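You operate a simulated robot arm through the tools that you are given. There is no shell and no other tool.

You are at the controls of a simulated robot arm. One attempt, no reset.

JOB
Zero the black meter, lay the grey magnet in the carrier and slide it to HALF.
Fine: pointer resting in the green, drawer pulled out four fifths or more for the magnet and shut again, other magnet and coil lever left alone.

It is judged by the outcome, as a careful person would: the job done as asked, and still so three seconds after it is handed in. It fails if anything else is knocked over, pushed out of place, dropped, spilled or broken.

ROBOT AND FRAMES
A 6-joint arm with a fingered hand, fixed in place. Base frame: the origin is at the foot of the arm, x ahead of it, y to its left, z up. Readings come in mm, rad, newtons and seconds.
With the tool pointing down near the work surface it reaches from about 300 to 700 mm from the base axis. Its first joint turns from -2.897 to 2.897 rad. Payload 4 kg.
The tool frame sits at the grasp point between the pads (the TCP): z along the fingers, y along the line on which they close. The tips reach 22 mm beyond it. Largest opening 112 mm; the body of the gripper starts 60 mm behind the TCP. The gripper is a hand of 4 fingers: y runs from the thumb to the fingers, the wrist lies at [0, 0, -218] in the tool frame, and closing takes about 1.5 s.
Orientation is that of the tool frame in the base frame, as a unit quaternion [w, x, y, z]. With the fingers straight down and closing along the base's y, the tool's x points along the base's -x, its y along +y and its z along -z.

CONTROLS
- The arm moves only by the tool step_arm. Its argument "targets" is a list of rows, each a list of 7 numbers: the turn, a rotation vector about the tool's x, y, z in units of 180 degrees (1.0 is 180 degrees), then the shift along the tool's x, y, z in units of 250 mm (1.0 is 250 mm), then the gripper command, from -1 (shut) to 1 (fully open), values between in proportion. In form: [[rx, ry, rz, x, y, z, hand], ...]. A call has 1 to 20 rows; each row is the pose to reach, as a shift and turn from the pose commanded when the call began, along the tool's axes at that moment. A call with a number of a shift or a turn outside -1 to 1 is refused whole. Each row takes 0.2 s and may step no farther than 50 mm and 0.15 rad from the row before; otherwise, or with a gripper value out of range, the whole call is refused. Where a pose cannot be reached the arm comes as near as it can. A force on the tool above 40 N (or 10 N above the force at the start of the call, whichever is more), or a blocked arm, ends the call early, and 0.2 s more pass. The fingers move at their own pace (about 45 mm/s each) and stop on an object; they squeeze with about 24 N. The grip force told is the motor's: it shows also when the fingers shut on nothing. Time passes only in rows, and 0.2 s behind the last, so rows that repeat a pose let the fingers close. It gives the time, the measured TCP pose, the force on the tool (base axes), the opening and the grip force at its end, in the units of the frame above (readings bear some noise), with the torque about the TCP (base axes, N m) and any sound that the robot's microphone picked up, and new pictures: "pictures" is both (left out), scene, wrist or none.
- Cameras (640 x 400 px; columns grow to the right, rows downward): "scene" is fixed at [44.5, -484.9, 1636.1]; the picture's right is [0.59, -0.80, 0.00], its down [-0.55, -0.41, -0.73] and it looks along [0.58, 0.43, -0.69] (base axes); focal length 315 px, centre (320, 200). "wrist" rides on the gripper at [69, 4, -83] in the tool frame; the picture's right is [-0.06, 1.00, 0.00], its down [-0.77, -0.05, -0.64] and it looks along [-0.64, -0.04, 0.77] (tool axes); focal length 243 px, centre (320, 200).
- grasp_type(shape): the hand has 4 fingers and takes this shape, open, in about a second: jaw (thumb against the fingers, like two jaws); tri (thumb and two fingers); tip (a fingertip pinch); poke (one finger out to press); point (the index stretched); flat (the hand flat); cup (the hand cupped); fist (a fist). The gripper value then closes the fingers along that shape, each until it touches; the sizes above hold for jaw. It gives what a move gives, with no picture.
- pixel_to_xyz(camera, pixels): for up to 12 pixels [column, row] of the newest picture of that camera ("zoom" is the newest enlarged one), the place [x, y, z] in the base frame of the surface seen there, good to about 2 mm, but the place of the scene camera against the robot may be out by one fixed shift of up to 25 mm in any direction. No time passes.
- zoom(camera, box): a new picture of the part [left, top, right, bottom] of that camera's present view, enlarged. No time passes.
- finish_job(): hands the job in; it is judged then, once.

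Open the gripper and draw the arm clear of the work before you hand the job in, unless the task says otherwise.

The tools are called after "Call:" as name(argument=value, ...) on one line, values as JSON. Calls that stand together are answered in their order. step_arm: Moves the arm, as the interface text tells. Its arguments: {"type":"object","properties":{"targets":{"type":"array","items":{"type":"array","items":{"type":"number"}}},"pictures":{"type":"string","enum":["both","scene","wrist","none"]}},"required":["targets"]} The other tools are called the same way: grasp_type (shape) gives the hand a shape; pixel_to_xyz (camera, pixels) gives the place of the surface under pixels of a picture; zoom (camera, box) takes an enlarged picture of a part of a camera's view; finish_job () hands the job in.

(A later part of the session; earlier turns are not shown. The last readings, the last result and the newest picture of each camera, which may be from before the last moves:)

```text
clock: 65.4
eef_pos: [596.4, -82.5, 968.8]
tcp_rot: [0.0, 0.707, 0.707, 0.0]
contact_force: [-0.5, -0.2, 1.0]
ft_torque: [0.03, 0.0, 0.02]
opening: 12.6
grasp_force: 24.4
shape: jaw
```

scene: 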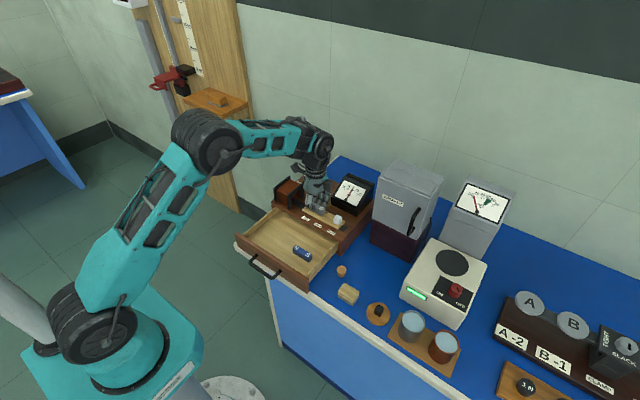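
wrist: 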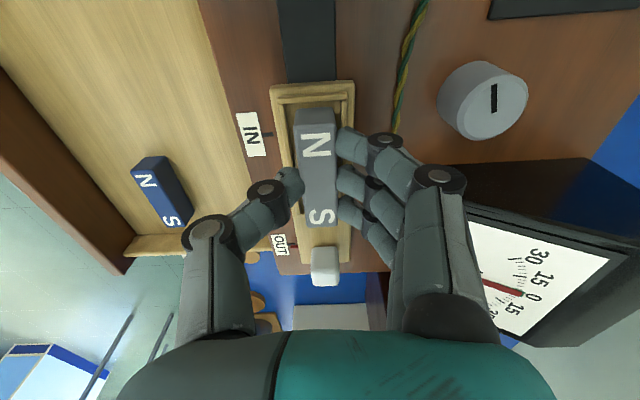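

Contact is confirmed (+1 N). I open the fingers to about 32 mm and lift straight up.

Call:
step_arm(targets=[[0, 0, 0, 0, 0, 0, -0.7], [0, 0, 0, 0, 0, 0, -0.5], [0, 0, 0, 0, 0, 0, -0.42], [0, 0, 0, 0, 0, 0, -0.42], [0, 0, 0, 0, 0, -0.06, -0.42], [0, 0, 0, 0, 0, -0.14, -0.42], [0, 0, 0, 0, 0, -0.26, -0.42], [0, 0, 0, 0, 0, -0.26, -0.42]])

Call:
zoom(camera="wrist", box=[220, 40, 460, 280])

Call:
zoom(camera="scene", box=[290, 175, 360, 235])

```text
clock: 67.2
eef_pos: [597.1, -83.5, 1033.9]
tcp_rot: [0.0, 0.707, 0.707, 0.0]
contact_force: [-0.6, 0.7, -0.6]
ft_torque: [0.01, 0.0, 0.01]
opening: 31.9
grasp_force: 0.1
shape: jaw
```

scene: 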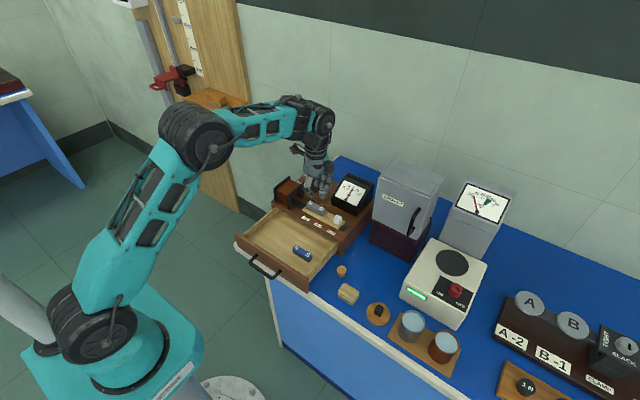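
wrist: 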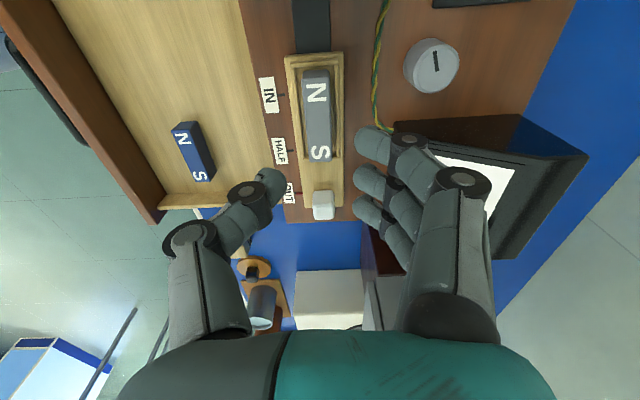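

```text
1.67 times, centred on (340, 160) of wrist
```

zoom: 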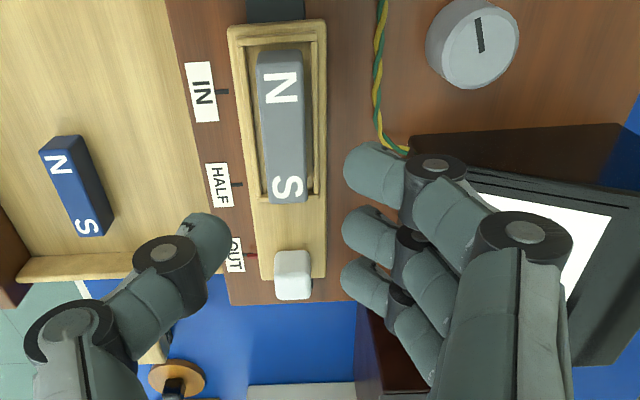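

```text
6.67 times, centred on (325, 205) of scene
```

zoom: 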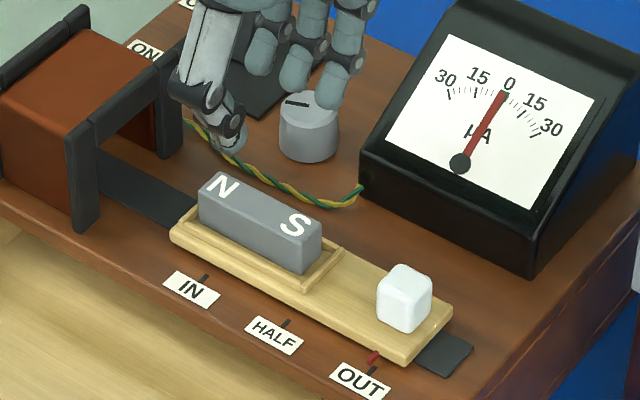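

The grey magnet lies inside the rim and the pointer is still in the green. Now the slide: I measure the white knob (wrist about (323,205)), the ticks and the red mark.

Call:
zoom(camera="wrist", box=[260, 70, 360, 230])

```text
2.50 times, centred on (310, 150) of wrist
```

zoom: 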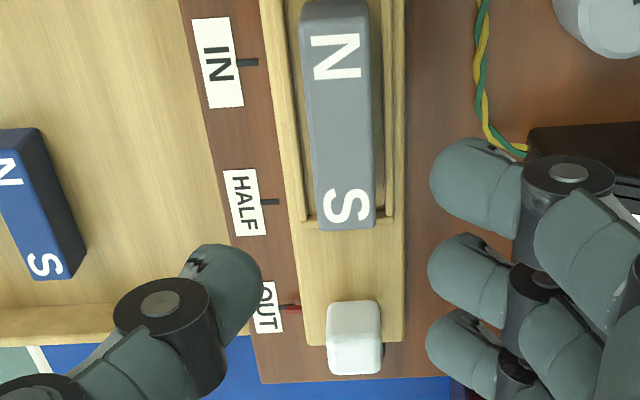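

Call:
pixel_to_xyz(camera="zoom", pixels=[[354, 320], [332, 318], [378, 318], [354, 335], [335, 335], [375, 335], [354, 303], [354, 365], [250, 62], [270, 202], [290, 309], [298, 309]])

```text
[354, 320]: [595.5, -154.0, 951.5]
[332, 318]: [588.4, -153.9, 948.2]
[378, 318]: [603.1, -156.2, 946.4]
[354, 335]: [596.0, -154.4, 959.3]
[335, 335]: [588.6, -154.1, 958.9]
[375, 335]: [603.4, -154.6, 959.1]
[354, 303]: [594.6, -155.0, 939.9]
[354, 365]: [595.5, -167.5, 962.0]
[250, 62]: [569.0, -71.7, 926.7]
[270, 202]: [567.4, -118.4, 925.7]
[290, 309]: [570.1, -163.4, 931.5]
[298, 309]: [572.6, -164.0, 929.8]
```

White knob: x 588-603, y about -162, top z 960. I move over it with the fingers at 44 mm and descend to z 964.

Call:
step_arm(targets=[[0, 0, 0, -0.11, 0, 0, -0.2], [0, 0, 0, -0.22, 0, 0, -0.2], [0, 0, 0, -0.316, 0, 0, -0.2], [0, 0, 0, -0.316, 0, 0.06, -0.2], [0, 0, 0, -0.316, 0, 0.12, -0.2], [0, 0, 0, -0.316, 0, 0.12, -0.2]])

Call:
zoom(camera="wrist", box=[220, 60, 440, 240])

Call:
zoom(camera="scene", box=[290, 165, 380, 245])

```text
clock: 68.6
eef_pos: [594.4, -162.9, 1002.3]
tcp_rot: [0.0, 0.707, 0.707, 0.0]
contact_force: [0.0, 0.4, -0.2]
ft_torque: [0.03, 0.01, 0.0]
opening: 44.2
grasp_force: 0.1
shape: jaw
```

scene: 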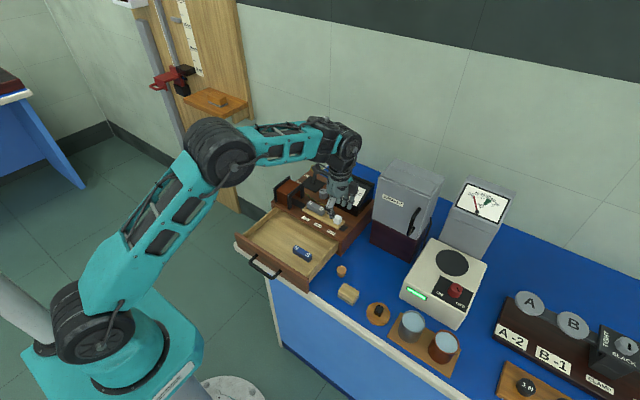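
wrist: 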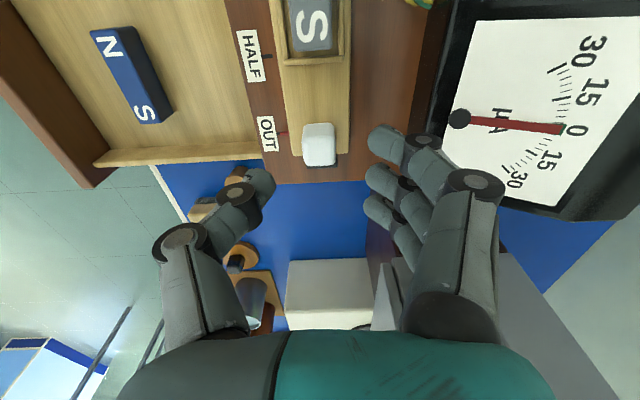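

```text
2.22 times, centred on (330, 150) of wrist
```

zoom: 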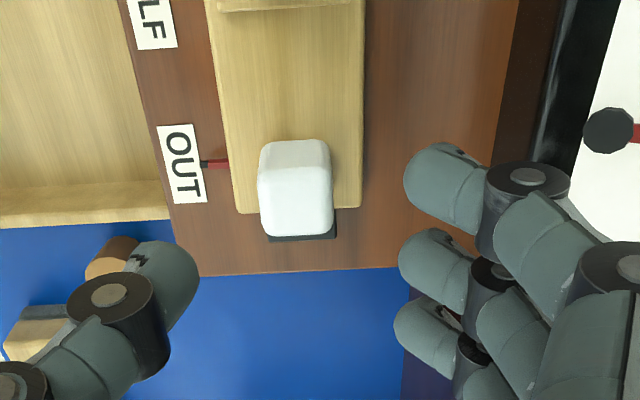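

```text
5.00 times, centred on (335, 205) of scene
```

zoom: 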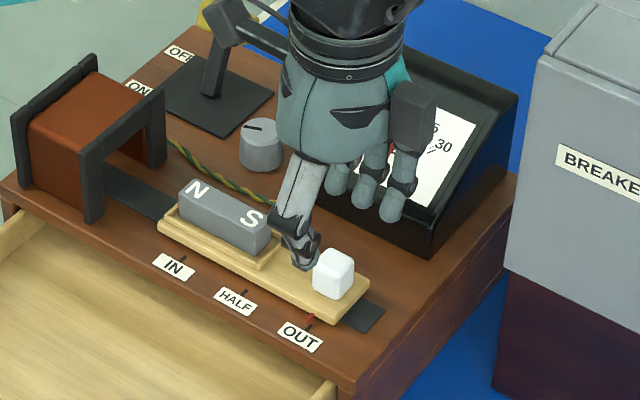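

The knob is centred between thumb and fingers, 2-3 mm toward +y. I descend to z 964 with that correction.

Call:
step_arm(targets=[[0, 0, 0, 0.01, 0, 0.05, -0.2], [0, 0, 0, 0.01, 0, 0.1, -0.2], [0, 0, 0, 0.01, 0, 0.152, -0.2], [0, 0, 0, 0.01, 0, 0.152, -0.2]])

Call:
zoom(camera="wrist", box=[220, 60, 440, 240])

Call:
zoom(camera="scene", box=[290, 165, 380, 245])

```text
clock: 69.6
eef_pos: [595.8, -159.2, 964.8]
tcp_rot: [0.0, 0.707, 0.707, 0.0]
contact_force: [0.3, 0.0, -0.5]
ft_torque: [0.01, 0.02, 0.03]
opening: 44.2
grasp_force: 0.1
shape: jaw
```

scene: 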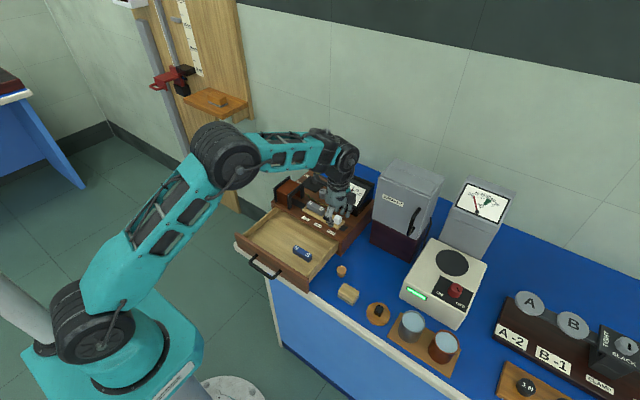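
wrist: 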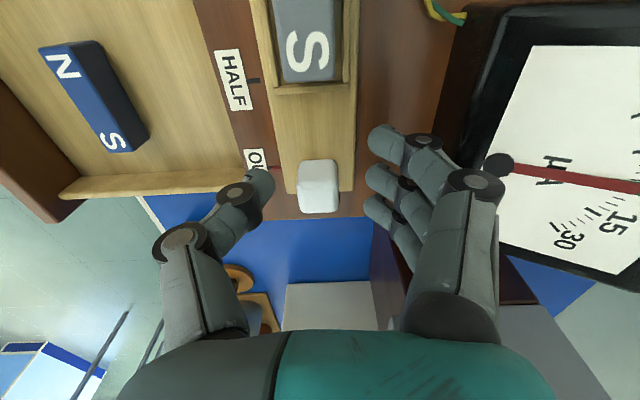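

```text
2.22 times, centred on (330, 150) of wrist
```

zoom: 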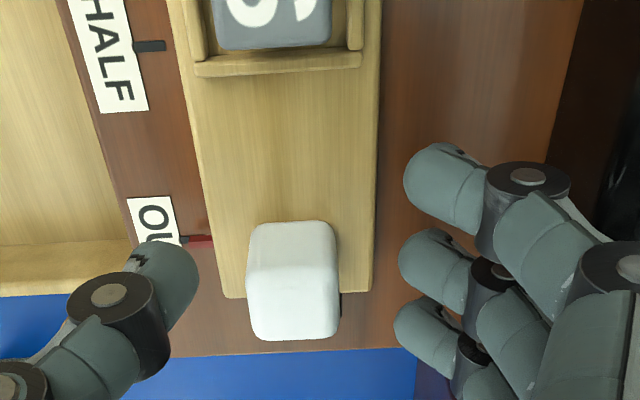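

```text
5.00 times, centred on (335, 205) of scene
```

zoom: 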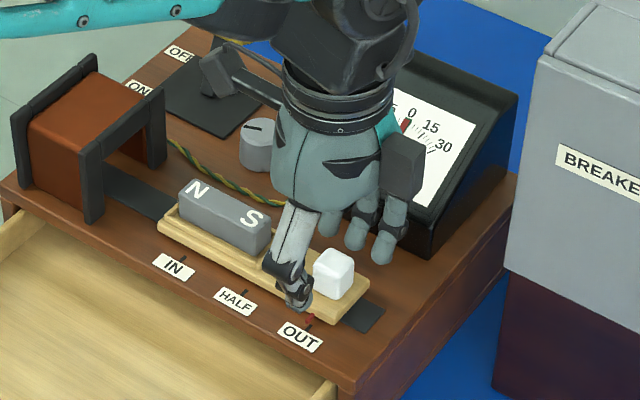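

The white knob is between the pads; red mark and OUT tick are aligned at (195,240) of the enlargement. I close on the knob.

Call:
step_arm(targets=[[0, 0, 0, 0, 0, 0, -0.5], [0, 0, 0, 0, 0, 0, -0.8], [0, 0, 0, 0, 0, 0, -1], [0, 0, 0, 0, 0, 0, -1]], pictures="wrist")

Call:
zoom(camera="wrist", box=[220, 60, 440, 240])

```text
clock: 70.6
eef_pos: [595.3, -160.5, 964.8]
tcp_rot: [-0.001, 0.708, 0.706, -0.001]
contact_force: [-8.1, -1.3, -0.4]
ft_torque: [-0.06, 0.09, 0.0]
opening: 7.6
grasp_force: 22.2
shape: jaw
```

wrist: 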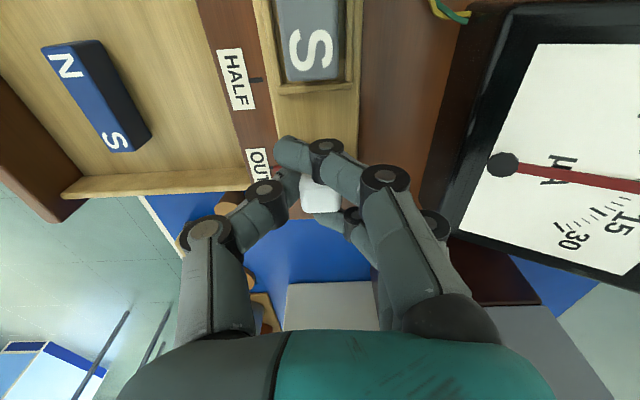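

```text
2.22 times, centred on (330, 150) of wrist
```

zoom: 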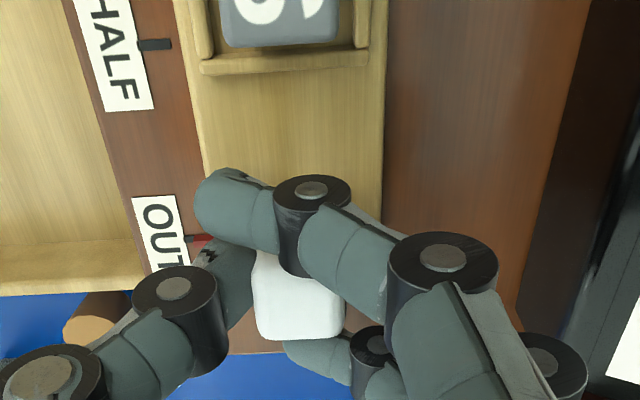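

The knob is gripped and caged by the outer fingers. I slide it 30 mm toward +y and check the mark.

Call:
step_arm(targets=[[0, 0, 0, 0.03, 0, 0, -1], [0, 0, 0, 0.06, 0, 0, -1], [0, 0, 0, 0.09, 0, 0, -1], [0, 0, 0, 0.12, 0, 0, -1], [0, 0, 0, 0.12, 0, 0, -1]])

Call:
zoom(camera="wrist", box=[220, 60, 440, 240])

Call:
zoom(camera="scene", box=[290, 165, 380, 245])

```text
clock: 71.8
eef_pos: [596.1, -128.1, 965.6]
tcp_rot: [-0.001, 0.707, 0.707, -0.001]
contact_force: [-14.6, 0.6, -6.2]
ft_torque: [0.06, 0.21, -0.04]
opening: 6.4
grasp_force: 23.9
shape: jaw
```

scene: 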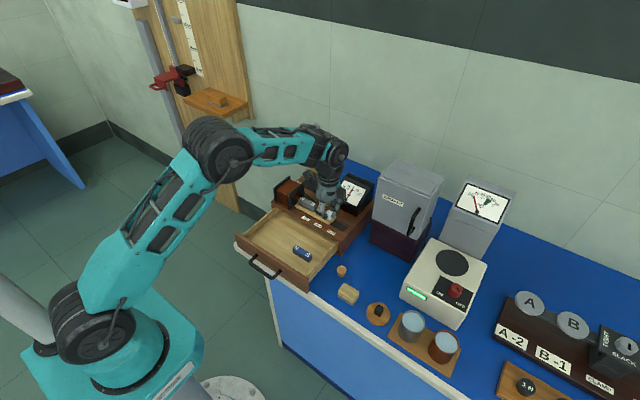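
wrist: 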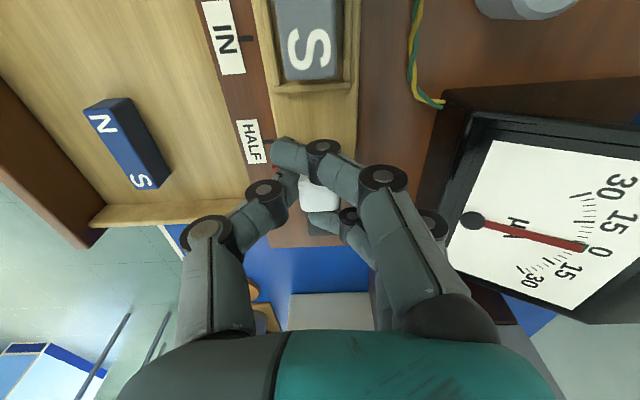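

```text
2.22 times, centred on (330, 150) of wrist
```

zoom: 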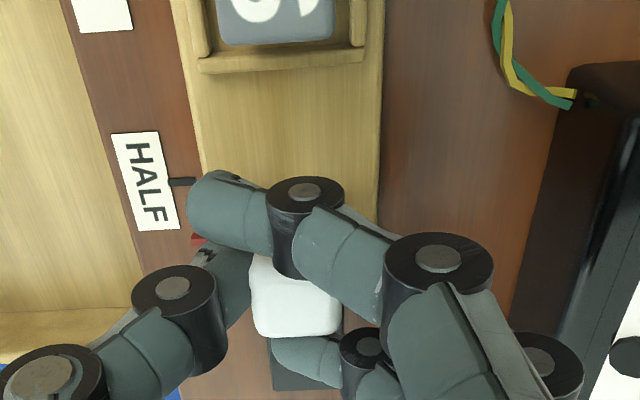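

```text
5.00 times, centred on (335, 205) of scene
```

zoom: 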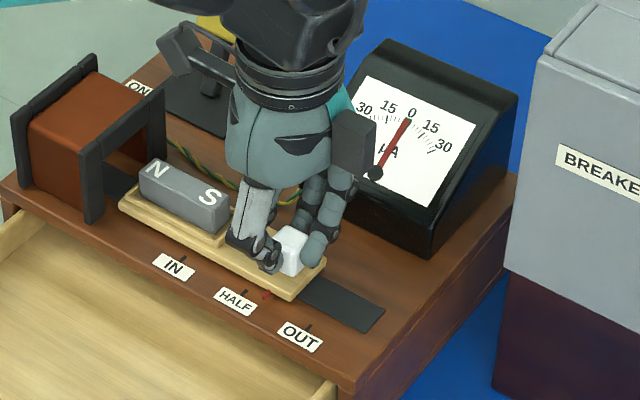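

The carrier follows; its mark is now at (265,294) versus the HALF tick at (244,291) in the enlargement, about 14-15 mm to go. I slide 13.5 mm more.

Call:
step_arm(targets=[[0, 0, 0, 0.02, 0, 0, -1], [0, 0, 0, 0.04, 0, 0, -1], [0, 0, 0, 0.054, 0, 0, -1], [0, 0, 0, 0.054, 0, 0, -1]])

Call:
zoom(camera="wrist", box=[220, 60, 440, 240])

Call:
zoom(camera="scene", box=[300, 200, 350, 240])

```text
clock: 72.8
eef_pos: [595.6, -115.5, 963.9]
tcp_rot: [-0.001, 0.707, 0.707, 0.0]
contact_force: [-13.6, -0.9, -8.9]
ft_torque: [0.01, 0.14, -0.01]
opening: 6.3
grasp_force: 24.5
shape: jaw
```

scene: 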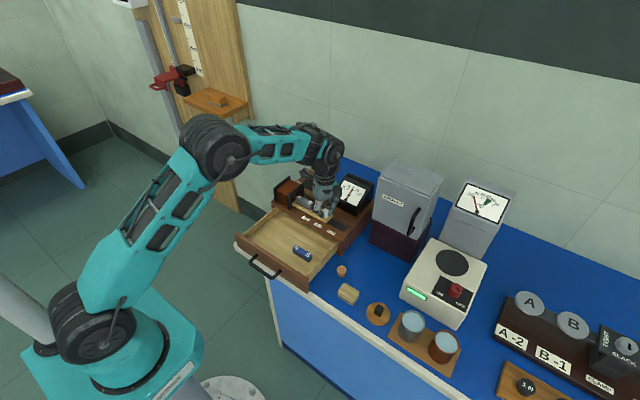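
wrist: 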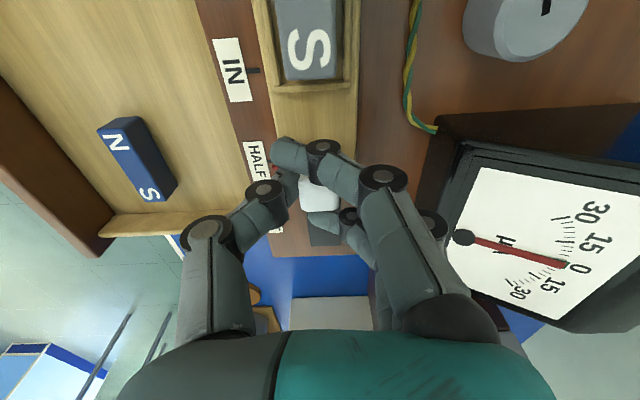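

```text
2.22 times, centred on (330, 150) of wrist
```

zoom: 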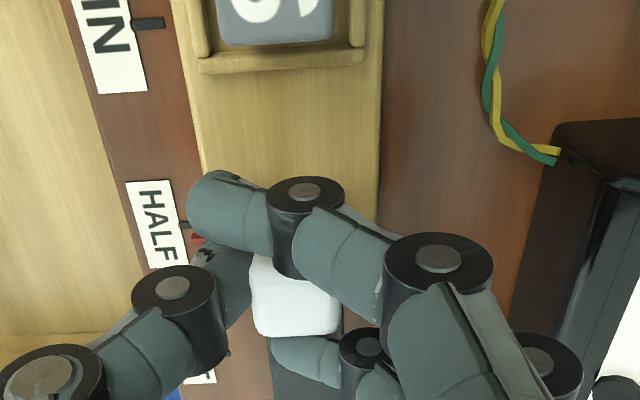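

```text
10.00 times, centred on (325, 220) of scene
```

zoom: 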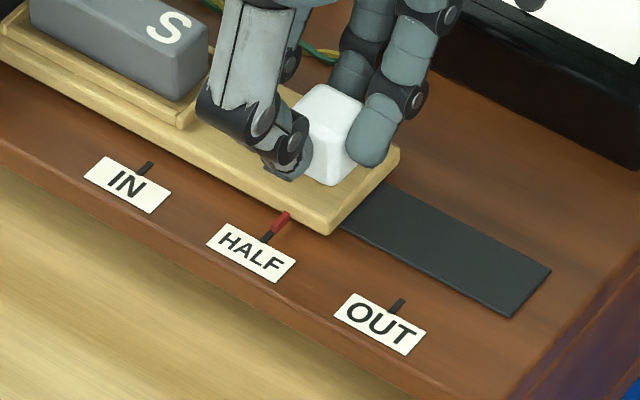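

The red mark now continues the HALF tick line ((282,220) against (268,237)). I open the fingers and lift off to verify.

Call:
step_arm(targets=[[0, 0, 0, 0, 0, 0, -0.7], [0, 0, 0, 0, 0, 0, -0.4], [0, 0, 0, 0, 0, 0, -0.2], [0, 0, 0, 0, 0, 0, -0.2], [0, 0, 0, 0, 0, 0, -0.2], [0, 0, 0, 0, 0, -0.08, -0.2], [0, 0, 0, 0, 0, -0.18, -0.2], [0, 0, 0, 0, 0, -0.28, -0.2], [0, 0, 0, 0, 0, -0.28, -0.2]])

Call:
zoom(camera="wrist", box=[240, 60, 360, 180])

Call:
zoom(camera="scene", box=[300, 200, 350, 240])

Call:
zoom(camera="scene", box=[320, 170, 380, 220])

```text
clock: 74.8
eef_pos: [596.4, -114.5, 1035.8]
tcp_rot: [-0.001, 0.707, 0.707, 0.0]
contact_force: [0.3, 0.3, 0.7]
ft_torque: [-0.01, 0.01, -0.02]
opening: 44.1
grasp_force: 0.0
shape: jaw
```

scene: 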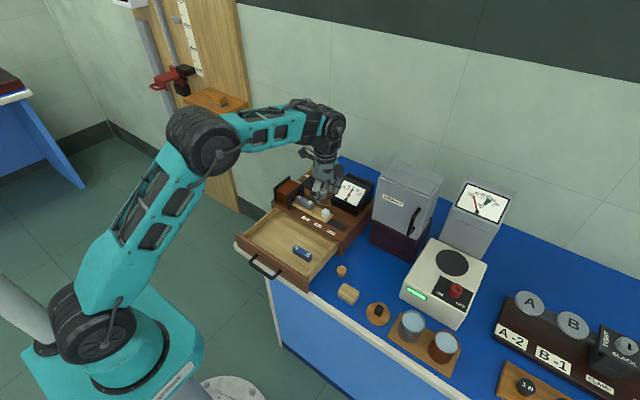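
wrist: 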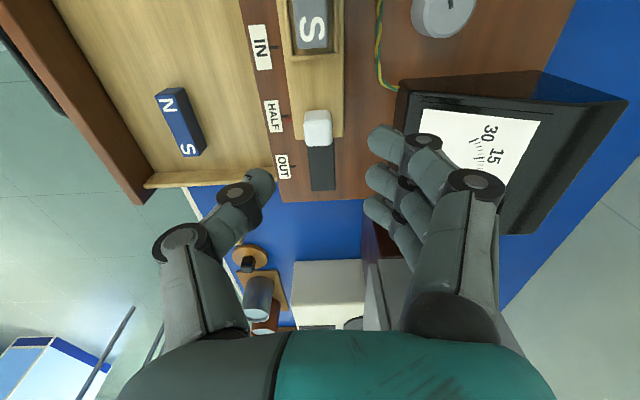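

```text
3.33 times, centred on (300, 120) of wrist
```

zoom: 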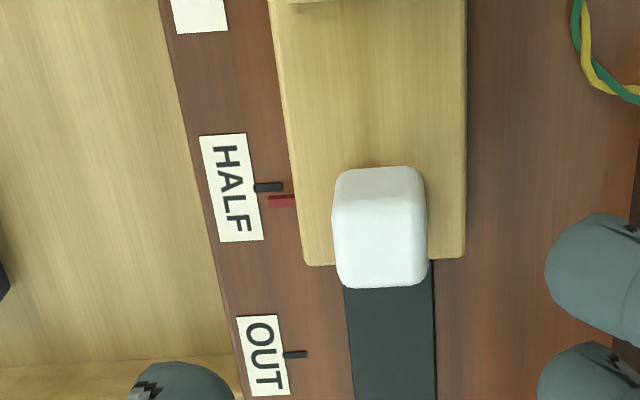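

```text
10.00 times, centred on (325, 220) of scene
```

zoom: 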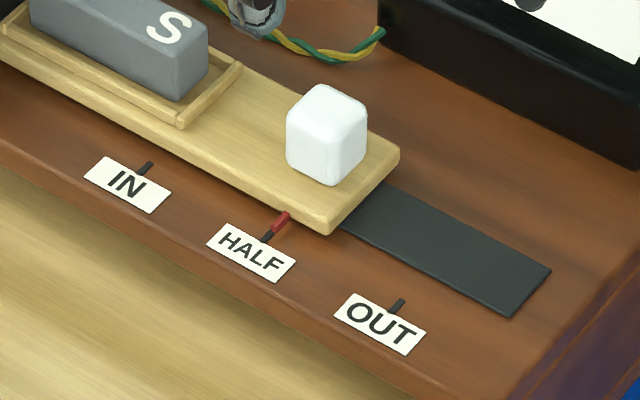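

```text
8.00 times, centred on (350, 195) of scene
```

zoom: 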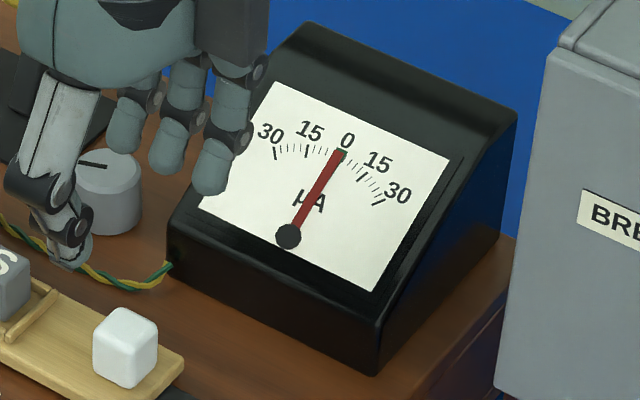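

The mark looks a little short of HALF when allowing for its height. I measure tick and mark positions precisely.

Call:
zoom(camera="wrist", box=[260, 95, 310, 145])

```text
8.00 times, centred on (285, 120) of wrist
```

zoom: 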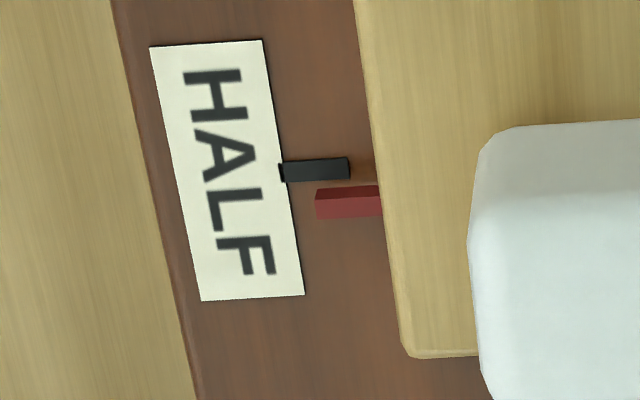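

Call:
pixel_to_xyz(camera="zoom", pixels=[[295, 170], [305, 169], [315, 168], [325, 168], [335, 167], [343, 167], [325, 207], [335, 206], [345, 205], [355, 205], [365, 204], [375, 204]])

Call:
pixel_to_xyz(camera="zoom", pixels=[[290, 171], [300, 169], [310, 169], [320, 168], [330, 168], [340, 167], [330, 210], [340, 209], [350, 208], [360, 208], [350, 194], [365, 193]])

```text
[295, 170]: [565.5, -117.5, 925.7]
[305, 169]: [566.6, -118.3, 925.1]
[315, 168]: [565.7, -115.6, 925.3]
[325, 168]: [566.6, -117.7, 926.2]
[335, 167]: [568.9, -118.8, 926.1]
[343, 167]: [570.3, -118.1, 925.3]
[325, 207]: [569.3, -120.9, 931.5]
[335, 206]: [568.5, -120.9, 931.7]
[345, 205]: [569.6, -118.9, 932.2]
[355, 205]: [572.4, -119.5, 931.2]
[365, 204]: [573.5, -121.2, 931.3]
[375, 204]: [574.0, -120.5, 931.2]
```

```text
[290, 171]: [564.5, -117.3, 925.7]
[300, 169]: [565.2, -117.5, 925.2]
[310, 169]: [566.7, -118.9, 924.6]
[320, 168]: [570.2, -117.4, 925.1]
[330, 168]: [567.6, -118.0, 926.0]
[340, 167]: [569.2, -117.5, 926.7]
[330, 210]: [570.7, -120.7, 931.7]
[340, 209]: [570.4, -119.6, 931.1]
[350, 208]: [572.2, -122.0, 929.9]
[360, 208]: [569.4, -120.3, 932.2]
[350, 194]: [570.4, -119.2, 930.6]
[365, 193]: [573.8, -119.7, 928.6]
```

The tick is at y -117.7 and the mark at about -120.4, so 2.6 mm short. I go back down, grip the knob again and nudge it 2.5 mm.

Call:
step_arm(targets=[[0, 0, 0, 0, 0, 0.1, -0.2], [0, 0, 0, 0, 0, 0.2, -0.2], [0, 0, 0, 0, 0, 0.28, -0.2], [0, 0, 0, 0, 0, 0.28, -0.5], [0, 0, 0, 0, 0, 0.28, -0.8], [0, 0, 0, 0, 0, 0.28, -1], [0, 0, 0, 0, 0, 0.28, -1], [0, 0, 0, 0, 0, 0.28, -1], [0, 0, 0, 0.005, 0, 0.28, -1], [0, 0, 0, 0.0104, 0, 0.28, -1], [0, 0, 0, 0.0104, 0, 0.28, -1]])

Call:
zoom(camera="scene", box=[300, 200, 350, 240])

```text
clock: 77.2
eef_pos: [595.6, -111.9, 963.9]
tcp_rot: [-0.001, 0.708, 0.706, 0.0]
contact_force: [-16.2, -2.2, 2.9]
ft_torque: [0.0, 0.22, 0.02]
opening: 5.3
grasp_force: 23.7
shape: jaw
```

scene: 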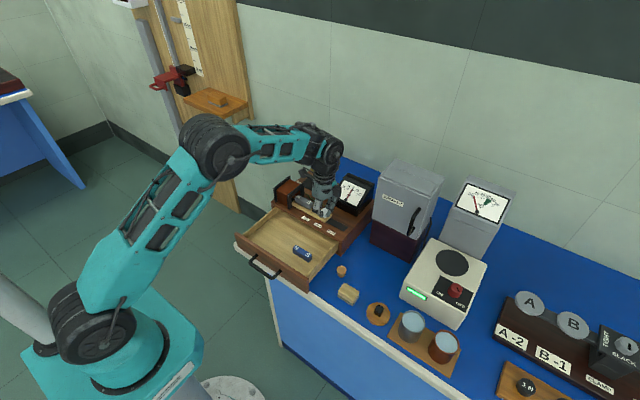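
wrist: 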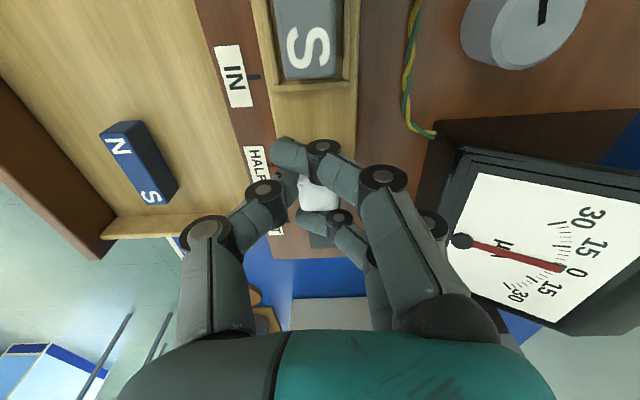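

```text
10.00 times, centred on (325, 220) of scene
```

zoom: 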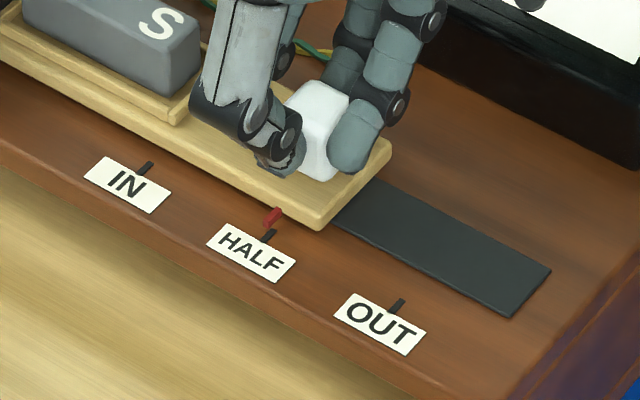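

The mark now relates to HALF exactly as it first did to OUT (offset (4,-19) px). I open, lift and verify.

Call:
step_arm(targets=[[0, 0, 0, 0, 0, 0, -0.7], [0, 0, 0, 0, 0, 0, -0.4], [0, 0, 0, 0, 0, 0, -0.2], [0, 0, 0, 0, 0, 0, -0.2], [0, 0, 0, 0, 0, 0, -0.2], [0, 0, 0, 0, 0, -0.08, -0.2], [0, 0, 0, 0, 0, -0.18, -0.2], [0, 0, 0, 0, 0, -0.28, -0.2], [0, 0, 0, 0, 0, -0.28, -0.2]])

Call:
zoom(camera="scene", box=[290, 170, 380, 240])

Call:
zoom(camera="wrist", box=[260, 95, 310, 145])

```text
clock: 79.2
eef_pos: [596.0, -113.3, 1035.9]
tcp_rot: [0.0, 0.707, 0.707, 0.0]
contact_force: [-0.4, 0.6, -0.1]
ft_torque: [-0.01, 0.01, 0.0]
opening: 44.0
grasp_force: 0.0
shape: jaw
```

scene: 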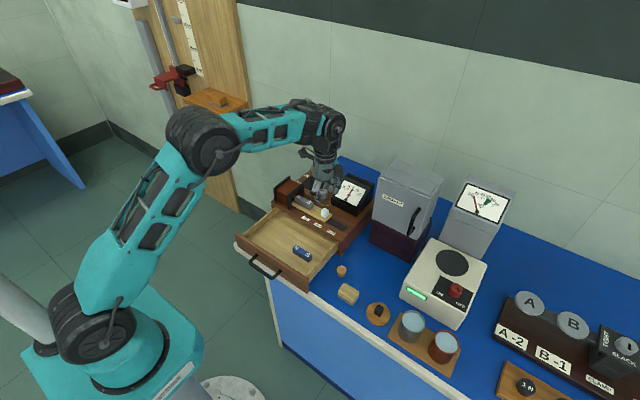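
wrist: 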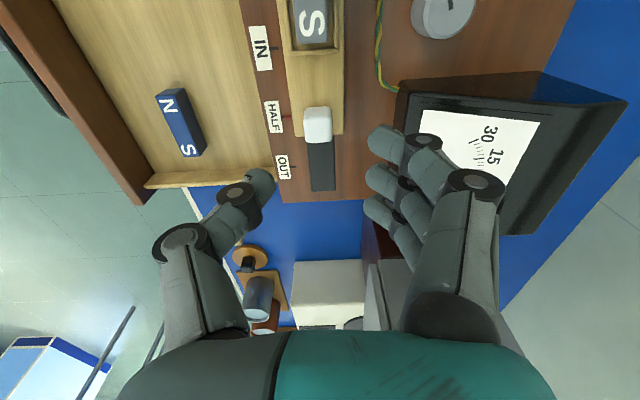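

```text
5.71 times, centred on (335, 205) of scene
```

zoom: 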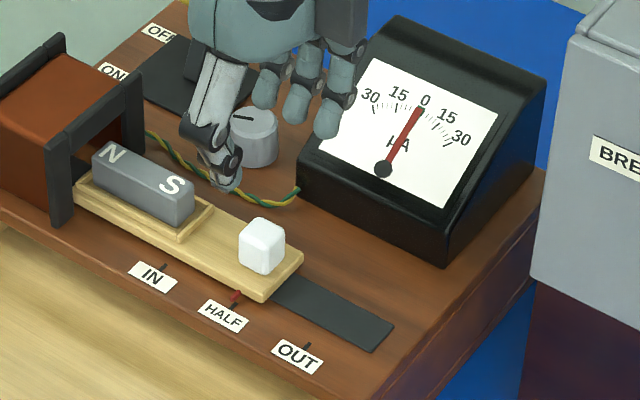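

```text
8.00 times, centred on (285, 120) of wrist
```

zoom: 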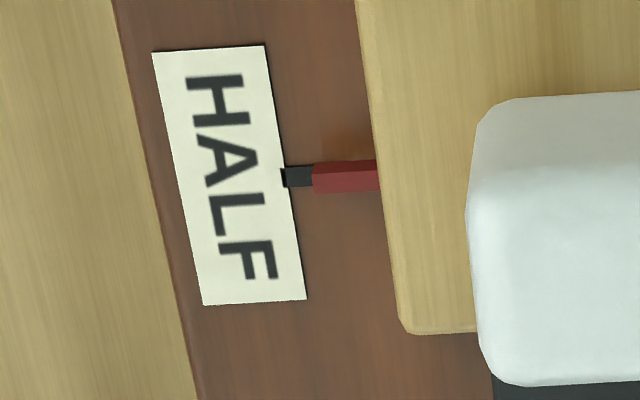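

The mark now sits right on the HALF tick in this view. I measure both once more.

Call:
pixel_to_xyz(camera="zoom", pixels=[[290, 177], [295, 177], [300, 177], [305, 176], [308, 176], [297, 180], [325, 180], [335, 180], [345, 179], [355, 179], [365, 178], [372, 178]])

Call:
zoom(camera="scene", box=[336, 176, 366, 206])

```text
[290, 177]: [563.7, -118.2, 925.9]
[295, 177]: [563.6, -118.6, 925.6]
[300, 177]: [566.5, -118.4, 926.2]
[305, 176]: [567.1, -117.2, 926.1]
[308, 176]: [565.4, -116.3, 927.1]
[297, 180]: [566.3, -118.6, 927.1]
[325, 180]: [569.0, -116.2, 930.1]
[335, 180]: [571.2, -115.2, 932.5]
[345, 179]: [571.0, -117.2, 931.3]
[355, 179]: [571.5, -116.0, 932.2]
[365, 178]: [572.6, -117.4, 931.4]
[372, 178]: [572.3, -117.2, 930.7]
```

```text
13.33 times, centred on (351, 191) of scene
```

zoom: 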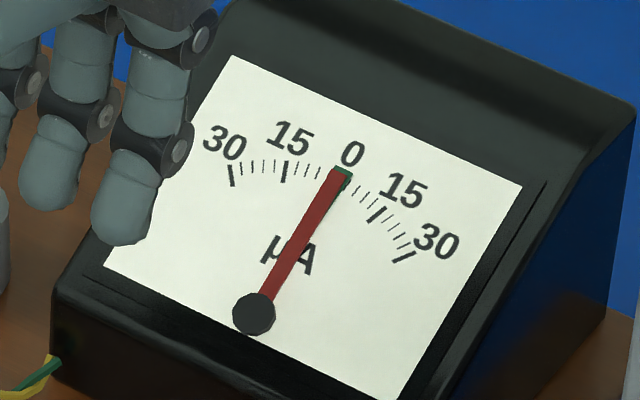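

Tick y -117.9, mark y -116.5: at HALF, and the pointer is still in the green. Now I shut the drawer: I draw back with the hand closed, to come down in front of the handle.

Call:
step_arm(targets=[[0, 0, 0, 0.03, -0.14, -0.02, -0.5], [0, 0, 0, 0.06, -0.28, -0.02, -1], [0, 0, 0, 0.09, -0.42, -0.02, -1], [0, 0, 0, 0.12, -0.56, -0.02, -1], [0, 0, 0, 0.15, -0.7, -0.02, -1], [0, 0, 0, 0.17, -0.84, -0.02, -1], [0, 0, 0, 0.172, -0.98, -0.02, -1], [0, 0, 0, 0.172, -0.98, -0.02, -1]])

Call:
zoom(camera="scene", box=[220, 170, 360, 290])

```text
clock: 81.0
eef_pos: [348.8, -68.6, 1040.9]
tcp_rot: [0.0, 0.707, 0.707, 0.001]
contact_force: [0.3, -0.3, 0.3]
ft_torque: [0.02, -0.02, 0.02]
opening: 0.0
grasp_force: 23.5
shape: jaw
```

scene: 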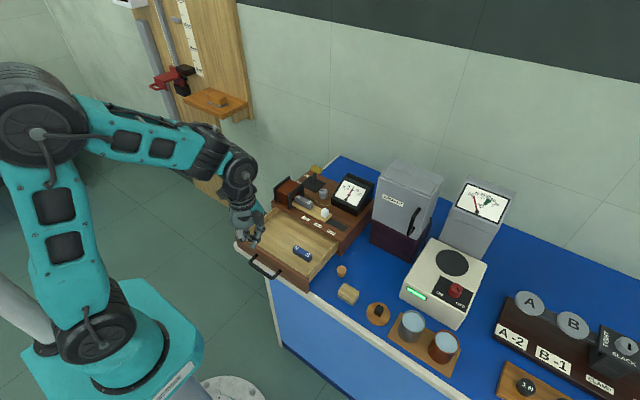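
wrist: 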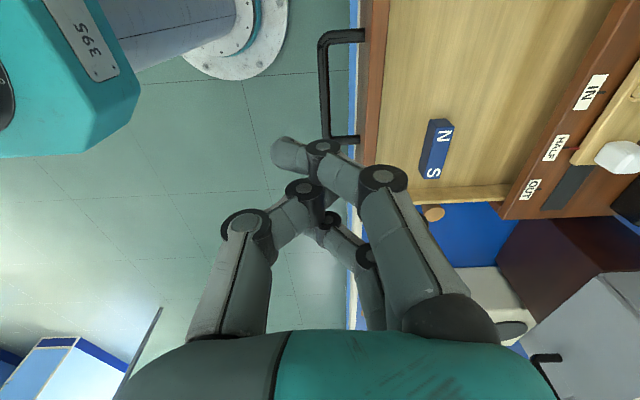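

```text
3.33 times, centred on (290, 230) of scene
```

zoom: 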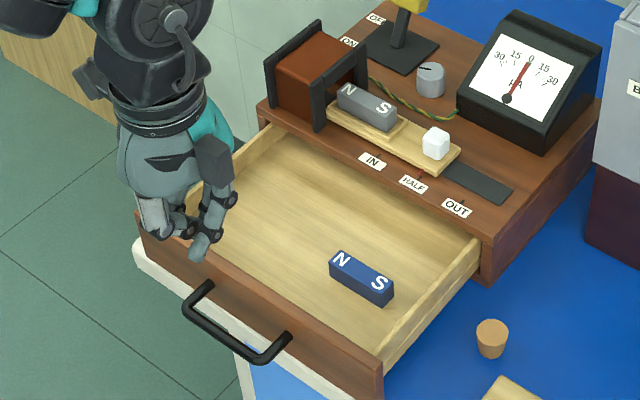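

Closed fingers cross over, so caging the bar as before is better. I measure where the handle is now.

Call:
pixel_to_xyz(camera="wrist", pixels=[[323, 60], [324, 80], [325, 100], [326, 120], [322, 70], [326, 110], [345, 36], [345, 139], [372, 90], [381, 90]])

```text
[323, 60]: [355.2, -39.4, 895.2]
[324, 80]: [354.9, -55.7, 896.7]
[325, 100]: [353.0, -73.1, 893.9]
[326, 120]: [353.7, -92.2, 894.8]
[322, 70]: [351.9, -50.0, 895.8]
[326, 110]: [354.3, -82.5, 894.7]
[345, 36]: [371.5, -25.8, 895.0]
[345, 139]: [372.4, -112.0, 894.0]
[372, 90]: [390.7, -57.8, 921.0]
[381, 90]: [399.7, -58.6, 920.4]
```

The bar is at x 354, z 891. I tilt 8° back, open to 30 mm and come down over the bar as before, first to 100 mm short.

Call:
step_arm(targets=[[-0.0222, 0, 0, -0.0028, -0.032, 0.084, -0.47], [-0.0444, 0, 0, -0.0056, -0.064, 0.168, -0.47], [-0.0444, 0, 0, -0.0056, -0.064, 0.168, -0.47], [-0.0444, 0, 0, -0.0056, -0.064, 0.168, -0.47]], pictures="wrist")

Call:
pixel_to_xyz(camera="wrist", pixels=[[330, 60], [330, 90], [330, 120]])

```text
clock: 82.0
eef_pos: [334.9, -71.0, 999.2]
tcp_rot: [0.05, 0.705, 0.706, 0.049]
contact_force: [0.5, 0.1, 0.0]
ft_torque: [0.0, 0.01, 0.02]
opening: 28.9
grasp_force: 0.0
shape: jaw
```

wrist: 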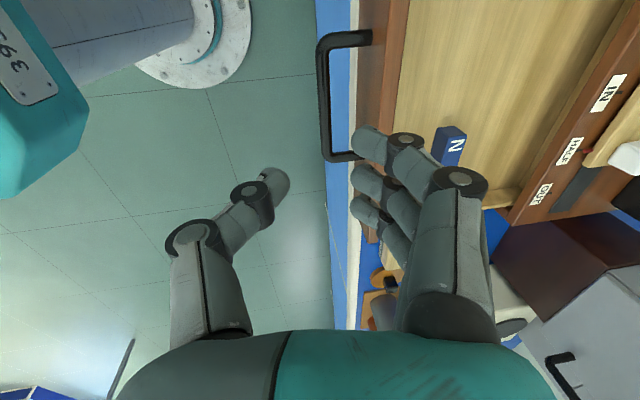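

```text
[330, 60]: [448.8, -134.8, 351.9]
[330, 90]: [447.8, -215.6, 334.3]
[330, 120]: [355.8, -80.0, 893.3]
```

Alignment is good. I descend 100 mm along the finger axis over the bar.

Call:
step_arm(targets=[[0, 0, 0, 0, -0.004, 0.1, -0.47], [0, 0, 0, 0, -0.004, 0.2, -0.47], [0, 0, 0, 0, -0.004, 0.3, -0.47], [0, 0, 0, 0, -0.004, 0.36, -0.47], [0, 0, 0, 0, -0.004, 0.396, -0.47], [0, 0, 0, 0, -0.004, 0.396, -0.47]])

Call:
zoom(camera="wrist", box=[220, 40, 500, 240])

```text
clock: 83.4
eef_pos: [348.3, -70.7, 899.3]
tcp_rot: [0.048, 0.706, 0.705, 0.049]
contact_force: [-1.3, -0.4, -0.9]
ft_torque: [-0.03, -0.04, 0.02]
opening: 29.2
grasp_force: 0.0
shape: jaw
```

scene: 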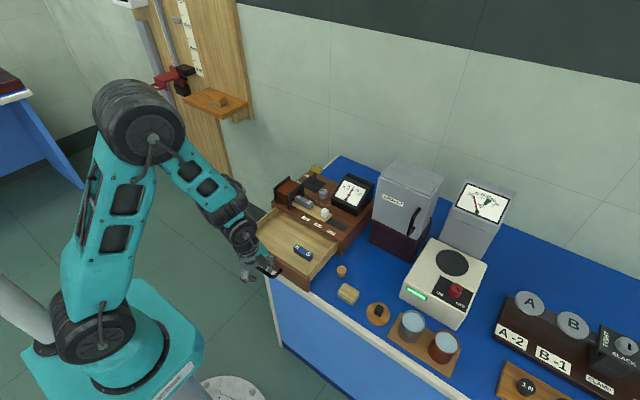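
wrist: 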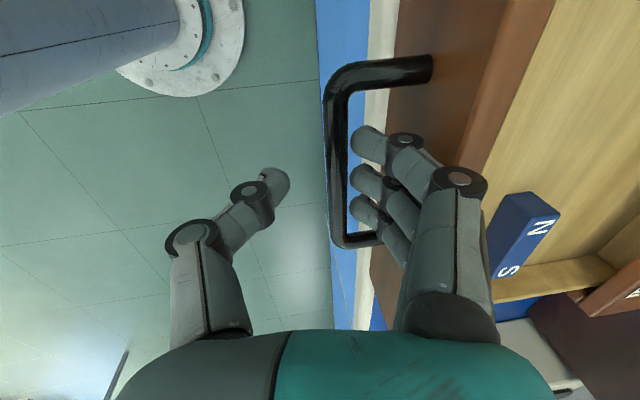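

```text
2.00 times, centred on (360, 140) of wrist
```

zoom: 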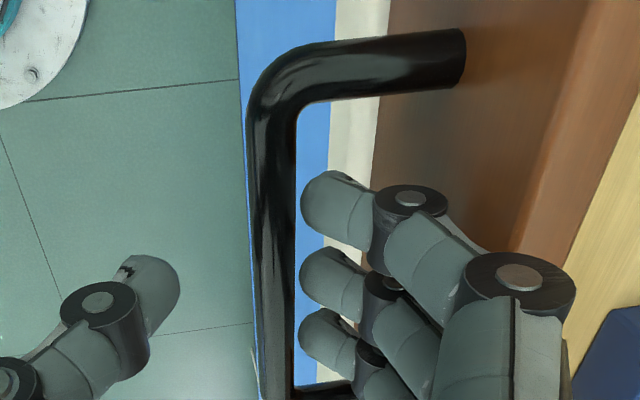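

The bar is caged with fingers in the gap. I narrow to 14 mm, then push forward 50 mm.

Call:
step_arm(targets=[[0, 0, 0, 0, 0, -0.008, -0.75], [0, 0, 0, 0, 0, -0.008, -0.75], [0, 0, 0, 0, 0.0396, -0.0024, -0.75], [0, 0, 0, 0, 0.0792, 0.0031, -0.75], [0, 0, 0, 0, 0.1188, 0.0087, -0.75], [0, 0, 0, 0, 0.1584, 0.0142, -0.75], [0, 0, 0, 0, 0.198, 0.0198, -0.75]])

Call:
zoom(camera="scene", box=[230, 160, 370, 280])

```text
clock: 85.0
eef_pos: [397.8, -72.0, 902.5]
tcp_rot: [0.05, 0.705, 0.705, 0.049]
contact_force: [0.6, -0.1, -0.6]
ft_torque: [0.0, 0.0, 0.04]
opening: 14.3
grasp_force: 0.1
shape: jaw
```

scene: 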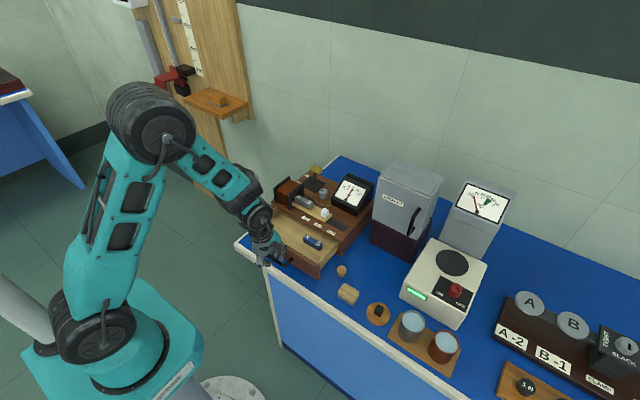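
wrist: 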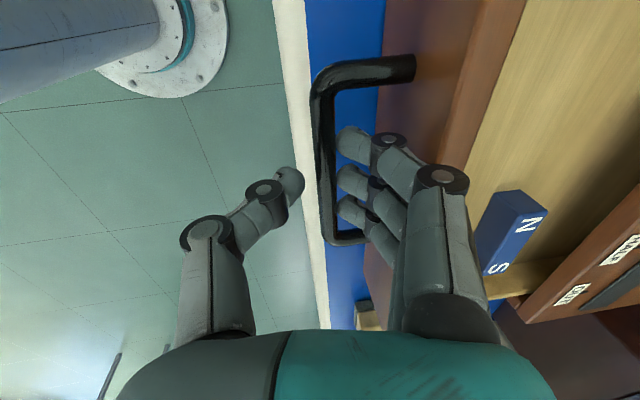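

```text
3.33 times, centred on (300, 220) of scene
```

zoom: 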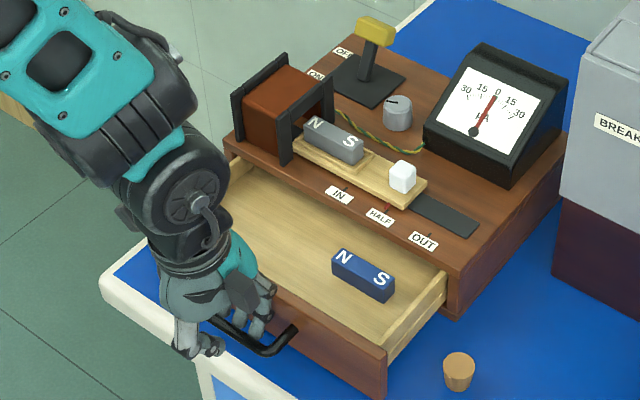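

The drawer slides in smoothly. I push 40 mm more while tilting 10° further back, to keep the knuckles clear of the box.

Call:
step_arm(targets=[[-0.0139, 0, 0, 0, 0.0396, 0.0056, -0.75], [-0.0278, 0, 0, 0, 0.0792, 0.0111, -0.75], [-0.0417, 0, 0, 0, 0.1188, 0.0167, -0.75], [-0.0556, 0, 0, 0, 0.1584, 0.0222, -0.75]])

Call:
zoom(camera="scene", box=[230, 160, 370, 280])

```text
clock: 86.0
eef_pos: [438.2, -71.2, 902.1]
tcp_rot: [0.112, 0.698, 0.698, 0.111]
contact_force: [-0.5, -0.6, 0.0]
ft_torque: [0.02, 0.03, -0.02]
opening: 13.8
grasp_force: 0.0
shape: jaw
```

scene: 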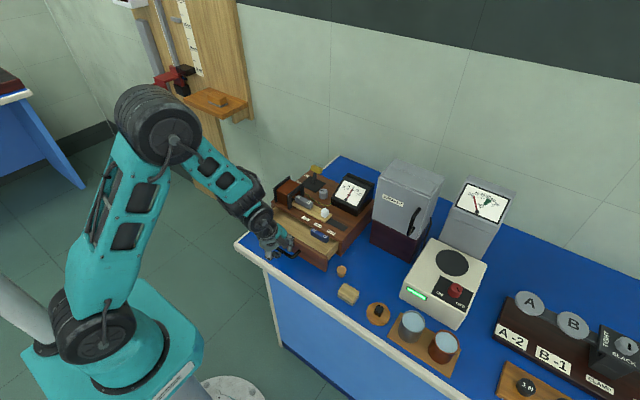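
wrist: 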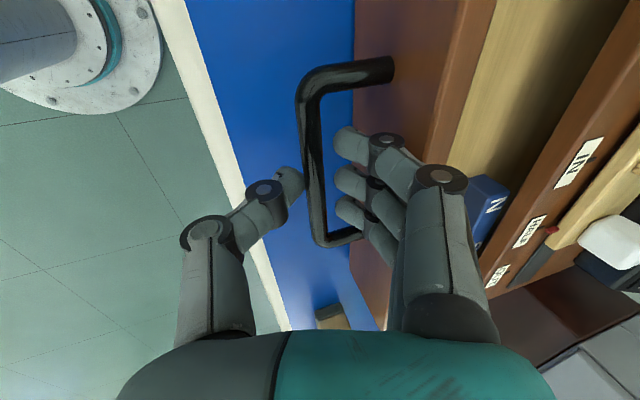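

```text
3.33 times, centred on (300, 220) of scene
```

zoom: 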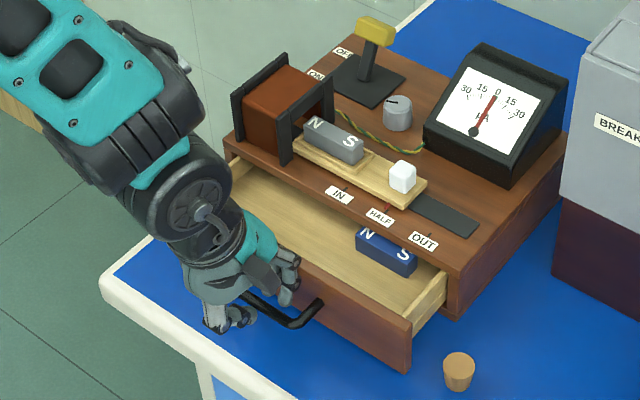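

About 63 mm remain. I push 50 mm more at this tilt.

Call:
step_arm(targets=[[0, 0, 0, 0, 0.038, 0.0126, -0.75], [0, 0, 0, 0, 0.0759, 0.0251, -0.75], [0, 0, 0, 0, 0.1139, 0.0377, -0.75], [0, 0, 0, 0, 0.1518, 0.0502, -0.75], [0, 0, 0, 0, 0.1898, 0.0628, -0.75]])

Call:
zoom(camera="scene", box=[230, 160, 370, 280])

```text
clock: 87.2
eef_pos: [488.0, -70.1, 902.9]
tcp_rot: [0.11, 0.698, 0.699, 0.111]
contact_force: [0.1, 0.2, 0.4]
ft_torque: [-0.02, 0.01, 0.0]
opening: 14.0
grasp_force: 0.1
shape: jaw
```

scene: 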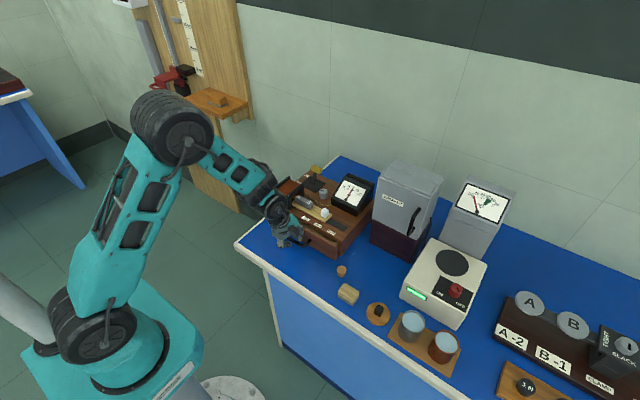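
wrist: 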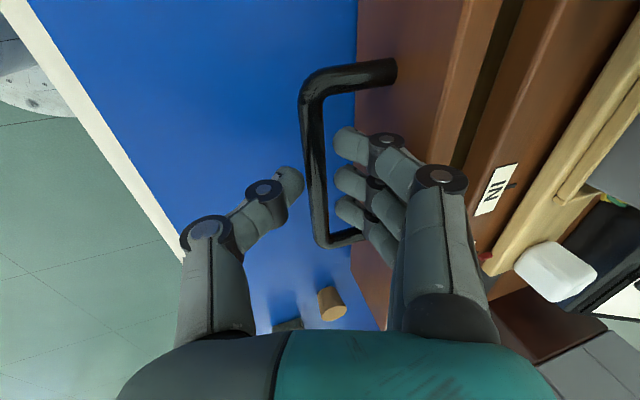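

```text
3.33 times, centred on (300, 220) of scene
```

zoom: 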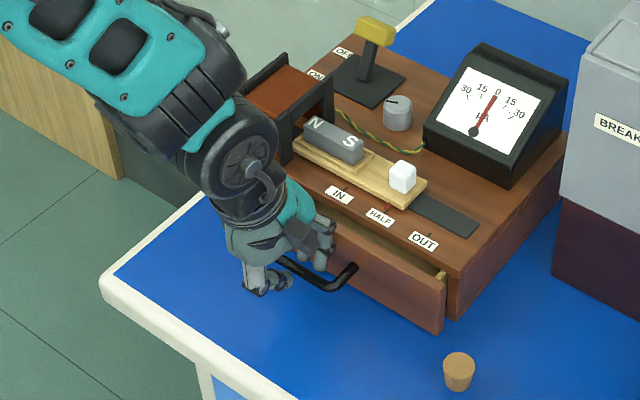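

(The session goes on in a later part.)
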